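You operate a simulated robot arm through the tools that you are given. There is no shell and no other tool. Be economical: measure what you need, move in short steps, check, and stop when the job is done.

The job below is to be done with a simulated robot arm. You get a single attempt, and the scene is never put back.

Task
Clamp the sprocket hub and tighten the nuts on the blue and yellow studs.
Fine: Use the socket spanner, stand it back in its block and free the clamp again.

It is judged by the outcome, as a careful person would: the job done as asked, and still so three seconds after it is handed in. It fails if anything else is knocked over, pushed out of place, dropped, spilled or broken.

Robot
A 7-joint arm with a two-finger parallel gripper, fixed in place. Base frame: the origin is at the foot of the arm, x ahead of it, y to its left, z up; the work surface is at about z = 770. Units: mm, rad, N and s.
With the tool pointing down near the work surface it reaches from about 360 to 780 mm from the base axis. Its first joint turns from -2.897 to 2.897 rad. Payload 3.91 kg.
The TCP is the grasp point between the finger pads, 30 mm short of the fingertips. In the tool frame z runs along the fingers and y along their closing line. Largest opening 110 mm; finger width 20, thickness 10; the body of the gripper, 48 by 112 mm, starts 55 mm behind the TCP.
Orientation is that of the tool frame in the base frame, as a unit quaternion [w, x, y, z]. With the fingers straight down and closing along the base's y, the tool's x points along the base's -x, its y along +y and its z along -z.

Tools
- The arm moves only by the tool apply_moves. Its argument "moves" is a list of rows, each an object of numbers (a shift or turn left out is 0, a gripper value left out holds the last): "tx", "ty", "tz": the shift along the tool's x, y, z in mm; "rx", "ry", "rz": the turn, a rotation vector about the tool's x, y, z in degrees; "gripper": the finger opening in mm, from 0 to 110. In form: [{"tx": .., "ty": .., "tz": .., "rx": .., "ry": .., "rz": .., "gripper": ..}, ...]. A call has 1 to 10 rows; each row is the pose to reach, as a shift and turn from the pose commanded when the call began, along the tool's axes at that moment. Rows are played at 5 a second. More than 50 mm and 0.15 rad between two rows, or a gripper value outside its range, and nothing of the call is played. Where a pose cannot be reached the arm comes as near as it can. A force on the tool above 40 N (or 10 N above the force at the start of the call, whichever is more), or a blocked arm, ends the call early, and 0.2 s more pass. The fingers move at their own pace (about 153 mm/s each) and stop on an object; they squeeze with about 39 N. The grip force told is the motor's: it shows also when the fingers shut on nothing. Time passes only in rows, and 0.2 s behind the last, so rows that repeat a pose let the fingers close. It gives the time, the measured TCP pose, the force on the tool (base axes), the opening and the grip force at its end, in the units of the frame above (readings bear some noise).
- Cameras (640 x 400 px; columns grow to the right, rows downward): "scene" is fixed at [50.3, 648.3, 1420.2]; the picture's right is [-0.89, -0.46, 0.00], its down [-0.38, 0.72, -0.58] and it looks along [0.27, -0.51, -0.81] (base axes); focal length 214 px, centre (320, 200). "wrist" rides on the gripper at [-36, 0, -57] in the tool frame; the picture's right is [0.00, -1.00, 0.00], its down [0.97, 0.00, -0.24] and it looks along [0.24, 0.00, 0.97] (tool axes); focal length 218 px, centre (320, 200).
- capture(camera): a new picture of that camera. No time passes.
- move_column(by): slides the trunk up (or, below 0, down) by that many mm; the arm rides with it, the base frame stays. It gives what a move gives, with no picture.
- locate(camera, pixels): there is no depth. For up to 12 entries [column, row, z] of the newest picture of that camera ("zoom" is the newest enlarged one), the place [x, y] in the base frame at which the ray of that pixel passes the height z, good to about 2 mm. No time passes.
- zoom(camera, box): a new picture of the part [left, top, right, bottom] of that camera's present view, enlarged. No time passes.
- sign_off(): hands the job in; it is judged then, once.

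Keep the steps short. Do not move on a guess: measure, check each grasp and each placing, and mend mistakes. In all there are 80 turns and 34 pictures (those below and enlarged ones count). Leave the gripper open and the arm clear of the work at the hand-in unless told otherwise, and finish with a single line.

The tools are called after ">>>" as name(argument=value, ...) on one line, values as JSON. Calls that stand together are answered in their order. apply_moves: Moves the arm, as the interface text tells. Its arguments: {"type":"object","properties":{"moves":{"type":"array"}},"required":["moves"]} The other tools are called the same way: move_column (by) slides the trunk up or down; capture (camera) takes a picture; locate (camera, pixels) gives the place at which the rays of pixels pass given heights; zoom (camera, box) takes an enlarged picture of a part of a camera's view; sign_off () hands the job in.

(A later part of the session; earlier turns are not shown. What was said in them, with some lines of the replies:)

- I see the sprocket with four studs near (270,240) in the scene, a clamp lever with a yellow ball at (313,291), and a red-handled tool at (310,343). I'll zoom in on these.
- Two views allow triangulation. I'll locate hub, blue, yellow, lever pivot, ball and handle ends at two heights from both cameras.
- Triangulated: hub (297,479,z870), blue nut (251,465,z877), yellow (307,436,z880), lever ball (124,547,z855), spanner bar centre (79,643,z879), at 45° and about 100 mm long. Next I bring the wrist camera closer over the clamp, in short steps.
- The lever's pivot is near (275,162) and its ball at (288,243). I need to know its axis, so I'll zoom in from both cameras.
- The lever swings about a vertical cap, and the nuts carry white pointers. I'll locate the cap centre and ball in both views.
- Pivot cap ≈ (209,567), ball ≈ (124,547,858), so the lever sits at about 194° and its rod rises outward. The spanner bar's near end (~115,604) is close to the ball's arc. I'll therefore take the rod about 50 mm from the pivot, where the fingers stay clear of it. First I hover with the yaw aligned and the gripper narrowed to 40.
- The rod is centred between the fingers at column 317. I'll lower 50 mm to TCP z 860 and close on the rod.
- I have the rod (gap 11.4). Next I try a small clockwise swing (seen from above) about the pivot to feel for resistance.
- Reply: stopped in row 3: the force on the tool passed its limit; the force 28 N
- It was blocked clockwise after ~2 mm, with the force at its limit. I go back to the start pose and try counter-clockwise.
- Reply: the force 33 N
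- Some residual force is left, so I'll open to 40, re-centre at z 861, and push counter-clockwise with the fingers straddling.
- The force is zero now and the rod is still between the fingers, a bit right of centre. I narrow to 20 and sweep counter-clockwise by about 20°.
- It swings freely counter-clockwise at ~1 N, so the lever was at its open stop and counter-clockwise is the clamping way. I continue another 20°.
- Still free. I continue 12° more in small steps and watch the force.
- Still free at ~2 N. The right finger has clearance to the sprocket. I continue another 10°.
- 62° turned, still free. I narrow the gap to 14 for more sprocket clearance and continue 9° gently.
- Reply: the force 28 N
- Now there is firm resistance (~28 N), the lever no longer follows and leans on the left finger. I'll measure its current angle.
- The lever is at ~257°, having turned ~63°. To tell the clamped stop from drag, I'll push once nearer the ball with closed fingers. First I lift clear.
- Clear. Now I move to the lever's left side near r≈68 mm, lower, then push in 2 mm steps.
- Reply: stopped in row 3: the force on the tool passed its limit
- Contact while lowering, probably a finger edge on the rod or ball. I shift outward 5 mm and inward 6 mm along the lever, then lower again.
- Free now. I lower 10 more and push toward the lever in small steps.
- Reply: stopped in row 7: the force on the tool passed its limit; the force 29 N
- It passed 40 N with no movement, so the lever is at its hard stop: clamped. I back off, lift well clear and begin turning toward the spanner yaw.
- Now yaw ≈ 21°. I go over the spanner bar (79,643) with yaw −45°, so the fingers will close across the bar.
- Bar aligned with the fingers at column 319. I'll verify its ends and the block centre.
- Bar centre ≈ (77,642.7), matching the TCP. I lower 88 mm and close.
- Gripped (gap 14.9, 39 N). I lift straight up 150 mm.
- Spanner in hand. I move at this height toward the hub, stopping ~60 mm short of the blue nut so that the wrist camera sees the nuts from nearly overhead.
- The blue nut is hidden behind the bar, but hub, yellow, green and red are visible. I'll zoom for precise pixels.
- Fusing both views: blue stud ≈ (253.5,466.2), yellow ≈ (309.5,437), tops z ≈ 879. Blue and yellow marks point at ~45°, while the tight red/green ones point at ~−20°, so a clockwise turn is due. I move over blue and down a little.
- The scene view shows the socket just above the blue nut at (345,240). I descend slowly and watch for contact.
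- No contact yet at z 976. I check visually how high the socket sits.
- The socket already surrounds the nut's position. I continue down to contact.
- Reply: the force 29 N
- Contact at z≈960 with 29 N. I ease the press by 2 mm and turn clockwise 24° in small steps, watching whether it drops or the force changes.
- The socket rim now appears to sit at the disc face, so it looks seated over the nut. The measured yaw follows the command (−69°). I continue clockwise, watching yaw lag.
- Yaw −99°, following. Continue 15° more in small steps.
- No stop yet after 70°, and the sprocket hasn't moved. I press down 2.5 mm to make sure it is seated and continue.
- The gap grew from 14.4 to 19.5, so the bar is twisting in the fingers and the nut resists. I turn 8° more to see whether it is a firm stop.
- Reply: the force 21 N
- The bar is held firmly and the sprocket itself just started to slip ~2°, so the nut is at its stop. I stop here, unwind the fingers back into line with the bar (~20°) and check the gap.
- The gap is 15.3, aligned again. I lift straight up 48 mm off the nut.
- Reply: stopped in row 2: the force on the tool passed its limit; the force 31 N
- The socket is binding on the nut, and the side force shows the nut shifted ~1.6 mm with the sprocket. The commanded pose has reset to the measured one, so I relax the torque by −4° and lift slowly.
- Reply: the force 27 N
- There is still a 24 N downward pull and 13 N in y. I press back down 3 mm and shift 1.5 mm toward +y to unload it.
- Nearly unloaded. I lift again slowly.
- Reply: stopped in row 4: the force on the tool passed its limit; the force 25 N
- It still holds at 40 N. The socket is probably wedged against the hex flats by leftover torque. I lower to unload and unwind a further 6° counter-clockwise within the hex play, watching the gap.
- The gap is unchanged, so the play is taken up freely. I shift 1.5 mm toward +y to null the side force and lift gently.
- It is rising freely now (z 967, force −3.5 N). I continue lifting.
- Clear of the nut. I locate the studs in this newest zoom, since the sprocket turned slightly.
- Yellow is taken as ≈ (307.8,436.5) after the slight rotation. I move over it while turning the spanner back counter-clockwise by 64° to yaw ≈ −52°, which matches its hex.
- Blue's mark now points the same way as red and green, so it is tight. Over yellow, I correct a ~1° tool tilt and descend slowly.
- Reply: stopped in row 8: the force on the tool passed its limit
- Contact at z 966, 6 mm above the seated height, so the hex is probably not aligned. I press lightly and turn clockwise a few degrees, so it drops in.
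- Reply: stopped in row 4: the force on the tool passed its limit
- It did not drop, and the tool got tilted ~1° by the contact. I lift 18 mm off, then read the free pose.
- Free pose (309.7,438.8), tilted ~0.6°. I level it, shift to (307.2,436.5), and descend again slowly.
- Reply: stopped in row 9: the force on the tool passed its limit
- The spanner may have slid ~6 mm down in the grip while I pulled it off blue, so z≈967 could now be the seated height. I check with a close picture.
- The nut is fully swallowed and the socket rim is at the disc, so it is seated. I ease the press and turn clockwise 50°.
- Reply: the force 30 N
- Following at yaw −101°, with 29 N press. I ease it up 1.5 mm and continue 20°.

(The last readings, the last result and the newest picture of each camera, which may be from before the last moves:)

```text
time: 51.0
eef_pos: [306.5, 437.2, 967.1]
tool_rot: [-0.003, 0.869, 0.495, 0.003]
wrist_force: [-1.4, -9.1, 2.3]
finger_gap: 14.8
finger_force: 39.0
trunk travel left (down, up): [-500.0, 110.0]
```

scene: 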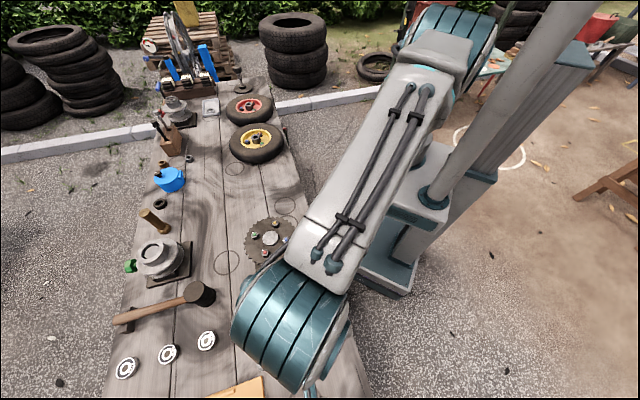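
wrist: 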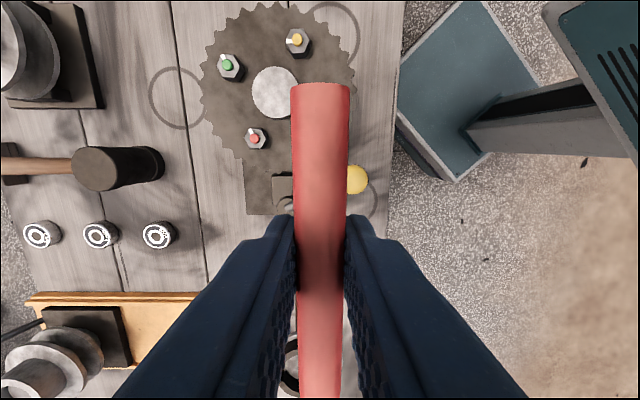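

Yaw −121°, gap 14.8, a side force building. Continue 12° in 4° steps.

>>> apply_moves(moves=[{"rz": 4}, {"rz": 8}, {"rz": 12}])

```text
time: 51.8
eef_pos: [308.0, 438.6, 967.9]
tool_rot: [-0.004, 0.916, 0.401, 0.004]
wrist_force: [-1.4, 0.9, 1.4]
finger_gap: 14.3
finger_force: 39.1
trunk travel left (down, up): [-500.0, 110.0]
```

Yaw −133°, still following with no twist. Continue 12°.

>>> apply_moves(moves=[{"rz": 4, "tz": 0.7}, {"rz": 8, "tz": 0.7}, {"rz": 12, "tz": 0.7}])

>>> zoom(camera="scene", box=[240, 205, 320, 265])

```text
time: 52.6
eef_pos: [308.4, 437.7, 966.4]
tool_rot: [-0.005, 0.953, 0.302, 0.005]
wrist_force: [3.5, 2.4, 14.5]
finger_gap: 14.2
finger_force: 39.3
trunk travel left (down, up): [-500.0, 110.0]
```

```text
6.67 times, centred on (280, 235) of scene
```

zoom: 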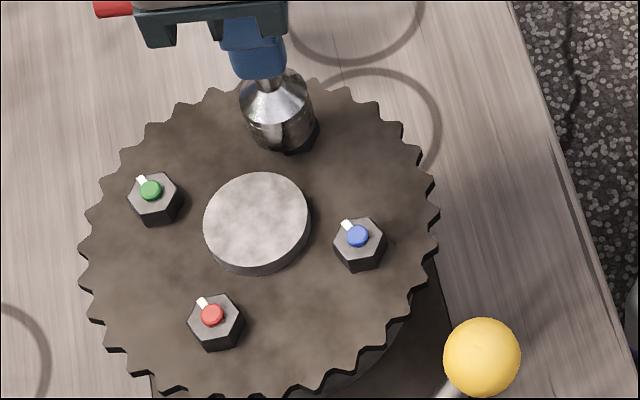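

Now the nut's edge shows at (310,140) beside the socket. So the socket rides on top of the nut, about 4 mm off in +y, and was not seated. I lift off 20 mm, and turn back counter-clockwise to retry.

>>> apply_moves(moves=[{"tz": -10}, {"tz": -22, "rz": -8}, {"tz": -22, "rz": -16}, {"tz": -22, "rz": -24}, {"tz": -22, "rz": -32}, {"tz": -22, "rz": -40}, {"tz": -22, "rz": -48}, {"tz": -22, "rz": -56}, {"tz": -22, "rz": -64}, {"tz": -22, "rz": -72}])

>>> apply_moves(moves=[{"rz": -7}, {"rz": -14}, {"rz": -21}, {"rz": -21}])

```text
time: 54.8
eef_pos: [307.9, 438.0, 986.7]
tool_rot: [-0.001, 0.591, 0.807, 0.005]
wrist_force: [-0.2, 1.1, -2.0]
finger_gap: 14.4
finger_force: 39.1
trunk travel left (down, up): [-500.0, 110.0]
```

```text
time: 55.8
eef_pos: [307.9, 437.8, 987.8]
tool_rot: [0.0, 0.435, 0.9, 0.004]
wrist_force: [-0.6, 0.1, -2.1]
finger_gap: 14.4
finger_force: 39.5
trunk travel left (down, up): [-500.0, 110.0]
```

I level the tool, shift ~3 mm toward −y (tip to ≈ (307.3,435)), and descend slowly.

>>> apply_moves(moves=[{"rx": 0.4, "ry": -0.2, "tx": -1.8, "ty": -2.2}, {"rx": 0.4, "ry": -0.2, "tx": -1.8, "ty": -2.2, "tz": 10}, {"rx": 0.4, "ry": -0.2, "tx": -1.8, "ty": -2.2, "tz": 16}, {"rx": 0.4, "ry": -0.2, "tx": -1.8, "ty": -2.2, "tz": 19}, {"rx": 0.4, "ry": -0.2, "tx": -1.8, "ty": -2.2, "tz": 21}, {"rx": 0.4, "ry": -0.2, "tx": -1.8, "ty": -2.2, "tz": 23}, {"rx": 0.4, "ry": -0.2, "tx": -1.8, "ty": -2.2, "tz": 25}, {"rx": 0.4, "ry": -0.2, "tx": -1.8, "ty": -2.2, "tz": 27}])

```text
time: 57.6
eef_pos: [308.9, 433.2, 961.3]
tool_rot: [0.001, 0.436, 0.9, 0.001]
wrist_force: [8.4, -4.8, -0.4]
finger_gap: 14.4
finger_force: 38.4
trunk travel left (down, up): [-500.0, 110.0]
```

It dropped to z 961 with no press force: seated. I relieve the small side load, and turn clockwise 48°.

>>> apply_moves(moves=[{"tx": -0.9, "ty": 0.3, "tz": 1}, {"tx": -0.9, "ty": 0.3, "tz": 1, "rz": 8}, {"tx": -0.9, "ty": 0.3, "tz": 1, "rz": 16}, {"tx": -0.9, "ty": 0.3, "tz": 1, "rz": 24}, {"tx": -0.9, "ty": 0.3, "tz": 1, "rz": 32}, {"tx": -0.9, "ty": 0.3, "tz": 1, "rz": 40}, {"tx": -0.9, "ty": 0.3, "tz": 1, "rz": 48}])

```text
time: 59.2
eef_pos: [306.7, 435.0, 959.1]
tool_rot: [-0.002, 0.765, 0.644, 0.0]
wrist_force: [0.0, -9.7, -6.7]
finger_gap: 14.3
finger_force: 38.9
trunk travel left (down, up): [-500.0, 110.0]
```

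Well seated at z 959 and following (yaw −100°). I continue in 4–5° steps and watch the gap.

>>> apply_moves(moves=[{"rz": 5}, {"rz": 10}, {"rz": 15}, {"rz": 19}])

```text
time: 60.2
eef_pos: [307.3, 434.6, 959.7]
tool_rot: [-0.001, 0.86, 0.51, 0.0]
wrist_force: [-5.6, -8.5, -14.0]
finger_gap: 14.3
finger_force: 39.2
trunk travel left (down, up): [-500.0, 110.0]
```

>>> apply_moves(moves=[{"rz": 3, "tz": 1}, {"rz": 6, "tz": 1}, {"rz": 8, "tz": 1}])

```text
time: 61.0
eef_pos: [308.1, 436.6, 960.1]
tool_rot: [-0.003, 0.893, 0.449, 0.002]
wrist_force: [-5.4, -4.1, -1.3]
finger_gap: 15.3
finger_force: 39.1
trunk travel left (down, up): [-500.0, 110.0]
```

The gap begins to open (15.3). I turn 7° more to firm it up to the same level as blue.

>>> apply_moves(moves=[{"rz": 3}, {"rz": 5}, {"rz": 7}, {"rz": 7}])

```text
time: 62.0
eef_pos: [307.9, 435.2, 959.7]
tool_rot: [-0.002, 0.919, 0.393, 0.002]
wrist_force: [-3.1, 3.2, 12.0]
finger_gap: 17.1
finger_force: 39.1
trunk travel left (down, up): [-500.0, 110.0]
```

Gap 17.1: the bar is held firmly. I turn another 4° for a firm tightening.

>>> apply_moves(moves=[{"rz": 2}, {"rz": 4}, {"rz": 4}])

```text
time: 62.8
eef_pos: [307.3, 434.3, 959.0]
tool_rot: [-0.002, 0.933, 0.361, 0.001]
wrist_force: [-5.1, 2.4, 15.1]
finger_gap: 18.5
finger_force: 39.0
trunk travel left (down, up): [-500.0, 110.0]
```

Firm stop. I unwind 21° to about −117°, through alignment into the hex play, as worked on blue.

>>> apply_moves(moves=[{"rz": -7, "tz": -1}, {"rz": -14, "tz": -1}, {"rz": -18, "tz": -1}, {"rz": -21, "tz": -1.5}])

```text
time: 63.8
eef_pos: [309.2, 435.5, 961.0]
tool_rot: [0.001, 0.851, 0.525, 0.0]
wrist_force: [-3.2, 3.7, -3.1]
finger_gap: 14.6
finger_force: 39.2
trunk travel left (down, up): [-500.0, 110.0]
```

Low forces, gap 14.6. I lift gently.

>>> apply_moves(moves=[{"tz": -1}, {"tz": -2}, {"tz": -4}, {"tz": -6}, {"tz": -10}, {"tz": -20}, {"tz": -35}, {"tz": -50}])

```text
time: 65.6
eef_pos: [307.9, 433.6, 1009.9]
tool_rot: [-0.001, 0.851, 0.525, 0.002]
wrist_force: [0.4, 0.4, -1.7]
finger_gap: 14.4
finger_force: 38.7
trunk travel left (down, up): [-500.0, 110.0]
```

It came off cleanly. I carry the spanner back over its block while returning to yaw −45°, a bit higher.

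>>> apply_moves(moves=[{"tx": 9.2, "ty": -33.3, "tz": -15, "rz": -8}, {"tx": 18.4, "ty": -66.6, "tz": -25, "rz": -16}, {"tx": 27.6, "ty": -99.9, "tz": -25, "rz": -24}, {"tx": 36.8, "ty": -133.2, "tz": -25, "rz": -32}, {"tx": 46, "ty": -166.4, "tz": -25, "rz": -40}, {"tx": 55.3, "ty": -199.7, "tz": -25, "rz": -48}, {"tx": 64.5, "ty": -233, "tz": -25, "rz": -56}, {"tx": 73.7, "ty": -266.3, "tz": -25, "rz": -64}, {"tx": 82.9, "ty": -299.6, "tz": -25, "rz": -71.6}, {"tx": 82.9, "ty": -299.6, "tz": -25, "rz": -71.6}])

```text
time: 67.8
eef_pos: [78.5, 641.9, 1036.4]
tool_rot: [0.0, 0.383, 0.924, 0.0]
wrist_force: [0.5, 0.7, -2.4]
finger_gap: 14.7
finger_force: 38.7
trunk travel left (down, up): [-500.0, 110.0]
```

Over the block, level. I lower to z≈950 and take a picture to check alignment with the block.

>>> apply_moves(moves=[{"tz": 30}, {"tz": 60}, {"tz": 86}, {"tz": 86}])

>>> capture(camera="scene")

```text
time: 68.8
eef_pos: [76.7, 642.6, 948.9]
tool_rot: [0.001, 0.383, 0.924, 0.001]
wrist_force: [1.1, 0.2, -2.6]
finger_gap: 14.1
finger_force: 38.8
trunk travel left (down, up): [-500.0, 110.0]
```

```text
1 pictures are left
```

scene: 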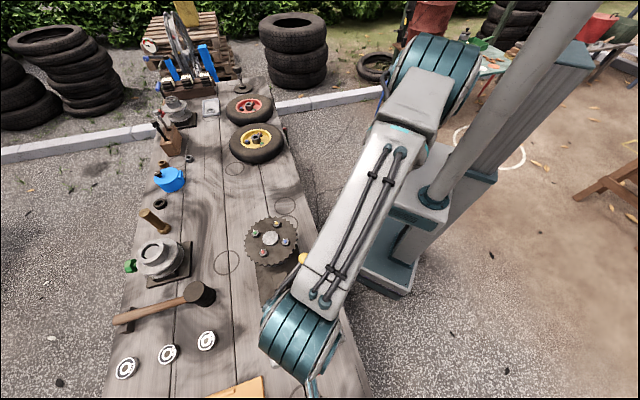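

All else looks undisturbed. I lower slowly into the block with the force guard; the original height was z≈884.

>>> apply_moves(moves=[{"tz": 8}, {"tz": 16}, {"tz": 24}, {"tz": 32}, {"tz": 40}, {"tz": 47}, {"tz": 53}, {"tz": 58}])

```text
time: 70.6
eef_pos: [77.8, 644.1, 892.1]
tool_rot: [0.001, 0.384, 0.923, 0.001]
wrist_force: [0.3, 1.2, -1.8]
finger_gap: 14.4
finger_force: 39.1
trunk travel left (down, up): [-500.0, 110.0]
```

In the block at z 892 without contact. I lower in small steps to touch bottom.

>>> apply_moves(moves=[{"tz": 2}, {"tz": 4}, {"tz": 6}, {"tz": 7.5}, {"tz": 9}])

```text
time: 71.8
eef_pos: [77.2, 643.6, 882.5]
tool_rot: [0.0, 0.384, 0.923, 0.001]
wrist_force: [-0.1, 0.5, -2.2]
finger_gap: 14.2
finger_force: 39.5
trunk travel left (down, up): [-500.0, 110.0]
```

>>> apply_moves(moves=[{"tz": 1}, {"tz": 2}, {"tz": 3}, {"tz": 4}, {"tz": 5}, {"tz": 6}])

```text
time: 73.2
eef_pos: [78.3, 644.6, 876.3]
tool_rot: [0.001, 0.384, 0.923, 0.001]
wrist_force: [0.3, 0.1, -1.8]
finger_gap: 14.5
finger_force: 38.6
trunk travel left (down, up): [-500.0, 110.0]
```

No floor contact yet at z 876. The bar probably slid up a few mm in the fingers while pressing, and the position (78,644) matches the block, so I keep feeling for the bottom.

>>> apply_moves(moves=[{"tz": 1}, {"tz": 2}, {"tz": 3}, {"tz": 4}, {"tz": 5}, {"tz": 6}, {"tz": 7}, {"tz": 8}])

```text
time: 75.0
eef_pos: [77.5, 643.4, 868.6]
tool_rot: [0.001, 0.384, 0.923, 0.0]
wrist_force: [-0.3, 0.7, -1.7]
finger_gap: 14.6
finger_force: 39.0
trunk travel left (down, up): [-500.0, 110.0]
```

This is 16 mm below the original height with no contact, so I use the last picture to check rather than guess.

>>> capture(camera="wrist")

```text
0 pictures are left
```

wrist: 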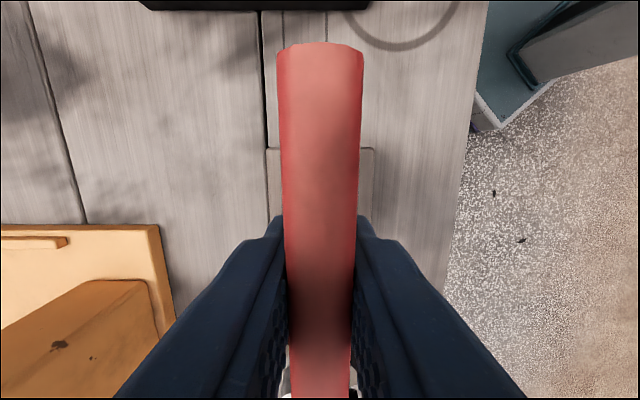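

The picture explains it: the bar now sits ~15 mm above the TCP in the fingers (its end is 87 px wide versus 58 before), so the bar is at z ≈ 883, about 3 mm from its original rest. It is centred on the block (columns 267–375). I lower the last millimetres.

>>> apply_moves(moves=[{"tz": 1}, {"tz": 2}, {"tz": 3}, {"tz": 4}])

```text
time: 76.0
eef_pos: [78.2, 642.9, 866.4]
tool_rot: [-0.001, 0.384, 0.924, 0.002]
wrist_force: [2.5, -1.6, 7.0]
finger_gap: 14.3
finger_force: 38.9
trunk travel left (down, up): [-500.0, 110.0]
```

Floor contact (7 N) at z 866. I open the fingers and rise straight up.

>>> apply_moves(moves=[{"gripper": 20}, {"gripper": 40}, {"gripper": 50}, {"tz": -25}, {"tz": -65}, {"tz": -105}, {"tz": -140}])

```text
time: 77.6
eef_pos: [76.7, 641.7, 1006.3]
tool_rot: [-0.001, 0.384, 0.923, 0.001]
wrist_force: [-0.2, 0.5, -0.2]
finger_gap: 50.2
finger_force: 0.0
trunk travel left (down, up): [-500.0, 110.0]
```

No load on the fingers, so the spanner stands in its block. Now I go to the clamp lever (at ~257°), turning back toward yaw 77°.

>>> apply_moves(moves=[{"tx": -19.3, "ty": -0.2, "rz": -8, "gripper": 28}, {"tx": -38.6, "ty": -0.4, "rz": -16}, {"tx": -57.9, "ty": -0.7, "rz": -24}, {"tx": -77.2, "ty": -0.9, "rz": -32}, {"tx": -96.5, "ty": -1.2, "rz": -40}, {"tx": -115.8, "ty": -1.4, "rz": -48}, {"tx": -135, "ty": -1.6, "rz": -56}, {"tx": -154, "ty": -1.9, "rz": -64}, {"tx": -173.3, "ty": -2.1, "rz": -72}])

>>> apply_moves(moves=[{"rz": -8}, {"rz": -16}, {"rz": -24}, {"rz": -32}, {"rz": -40}, {"rz": -47}, {"rz": -50.2, "tz": 20}, {"rz": -50.2, "tz": 60}, {"rz": -50.2, "tz": 90}, {"rz": -50.2, "tz": 90}])

```text
time: 79.6
eef_pos: [199.7, 518.1, 1005.9]
tool_rot: [0.0, -0.234, 0.972, 0.002]
wrist_force: [0.1, 0.1, 0.3]
finger_gap: 28.3
finger_force: 0.0
trunk travel left (down, up): [-500.0, 110.0]
```

```text
time: 81.8
eef_pos: [197.7, 520.0, 916.0]
tool_rot: [0.001, -0.624, 0.782, 0.001]
wrist_force: [-0.6, 0.2, -0.1]
finger_gap: 27.8
finger_force: 0.1
trunk travel left (down, up): [-500.0, 110.0]
5 turns are left
```

Only five turns are left. The rod should be between the fingers at r≈50 mm: I lower to z 859, narrow to 18 and sweep clockwise 64° in one call.

>>> apply_moves(moves=[{"tz": 30}, {"tz": 57}, {"tz": 57, "tx": -0.5, "ty": 7, "rz": 8, "gripper": 18}, {"tz": 57, "tx": -1.9, "ty": 13.8, "rz": 16}, {"tz": 57, "tx": -4.3, "ty": 20.3, "rz": 24}, {"tz": 57, "tx": -7.6, "ty": 26.5, "rz": 32}, {"tz": 57, "tx": -11.7, "ty": 32.1, "rz": 40}, {"tz": 57, "tx": -16.5, "ty": 37.2, "rz": 48}, {"tz": 57, "tx": -22, "ty": 41.5, "rz": 56}, {"tz": 57, "tx": -28.1, "ty": 44.9, "rz": 64}])

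```text
time: 84.0
eef_pos: [160.6, 556.8, 857.4]
tool_rot: [0.0, -0.113, 0.994, 0.002]
wrist_force: [-0.1, -0.9, 0.0]
finger_gap: 18.8
finger_force: 0.6
trunk travel left (down, up): [-500.0, 110.0]
4 turns are left
```

The sweep went through with light contact. I push the last few millimetres to feel the open stop.

>>> apply_moves(moves=[{"ty": 2.5, "rz": 2}, {"ty": 5, "rz": 3}, {"ty": 7, "rz": 4}, {"ty": 8, "rz": 4}])

```text
time: 85.0
eef_pos: [158.2, 563.0, 856.9]
tool_rot: [0.0, -0.079, 0.997, 0.0]
wrist_force: [0.4, -13.4, 1.1]
finger_gap: 24.7
finger_force: 6.5
trunk travel left (down, up): [-500.0, 110.0]
3 turns are left
```

Resistance (13 N, gap forced to 24.7): the lever is back at its open stop, so the clamp is free. I back off, open, and lift clear.

>>> apply_moves(moves=[{"ty": -5, "gripper": 32}, {"ty": -5, "gripper": 36}, {"ty": -5, "tz": -30}, {"ty": -5, "tz": -70}, {"ty": -5, "tz": -110}, {"ty": -5, "tz": -150}, {"ty": -5, "tz": -180, "gripper": 80}, {"ty": -5, "tz": -180, "gripper": 100}])

```text
time: 86.8
eef_pos: [160.9, 559.3, 1037.0]
tool_rot: [0.0, -0.079, 0.997, 0.001]
wrist_force: [0.2, 0.2, 0.8]
finger_gap: 100.0
finger_force: 0.0
trunk travel left (down, up): [-500.0, 110.0]
2 turns are left
```

The arm is clear and the gripper open. I hand in.

>>> sign_off()

```text
The job is handed in.
```

Handed in: blue and yellow nuts turned to a firm stop (only blue's mark was seen afterwards), spanner back in its block and clamp lever at its open stop (both by feel, no pictures left); the sprocket slipped about 2° in the clamp while tightening blue.
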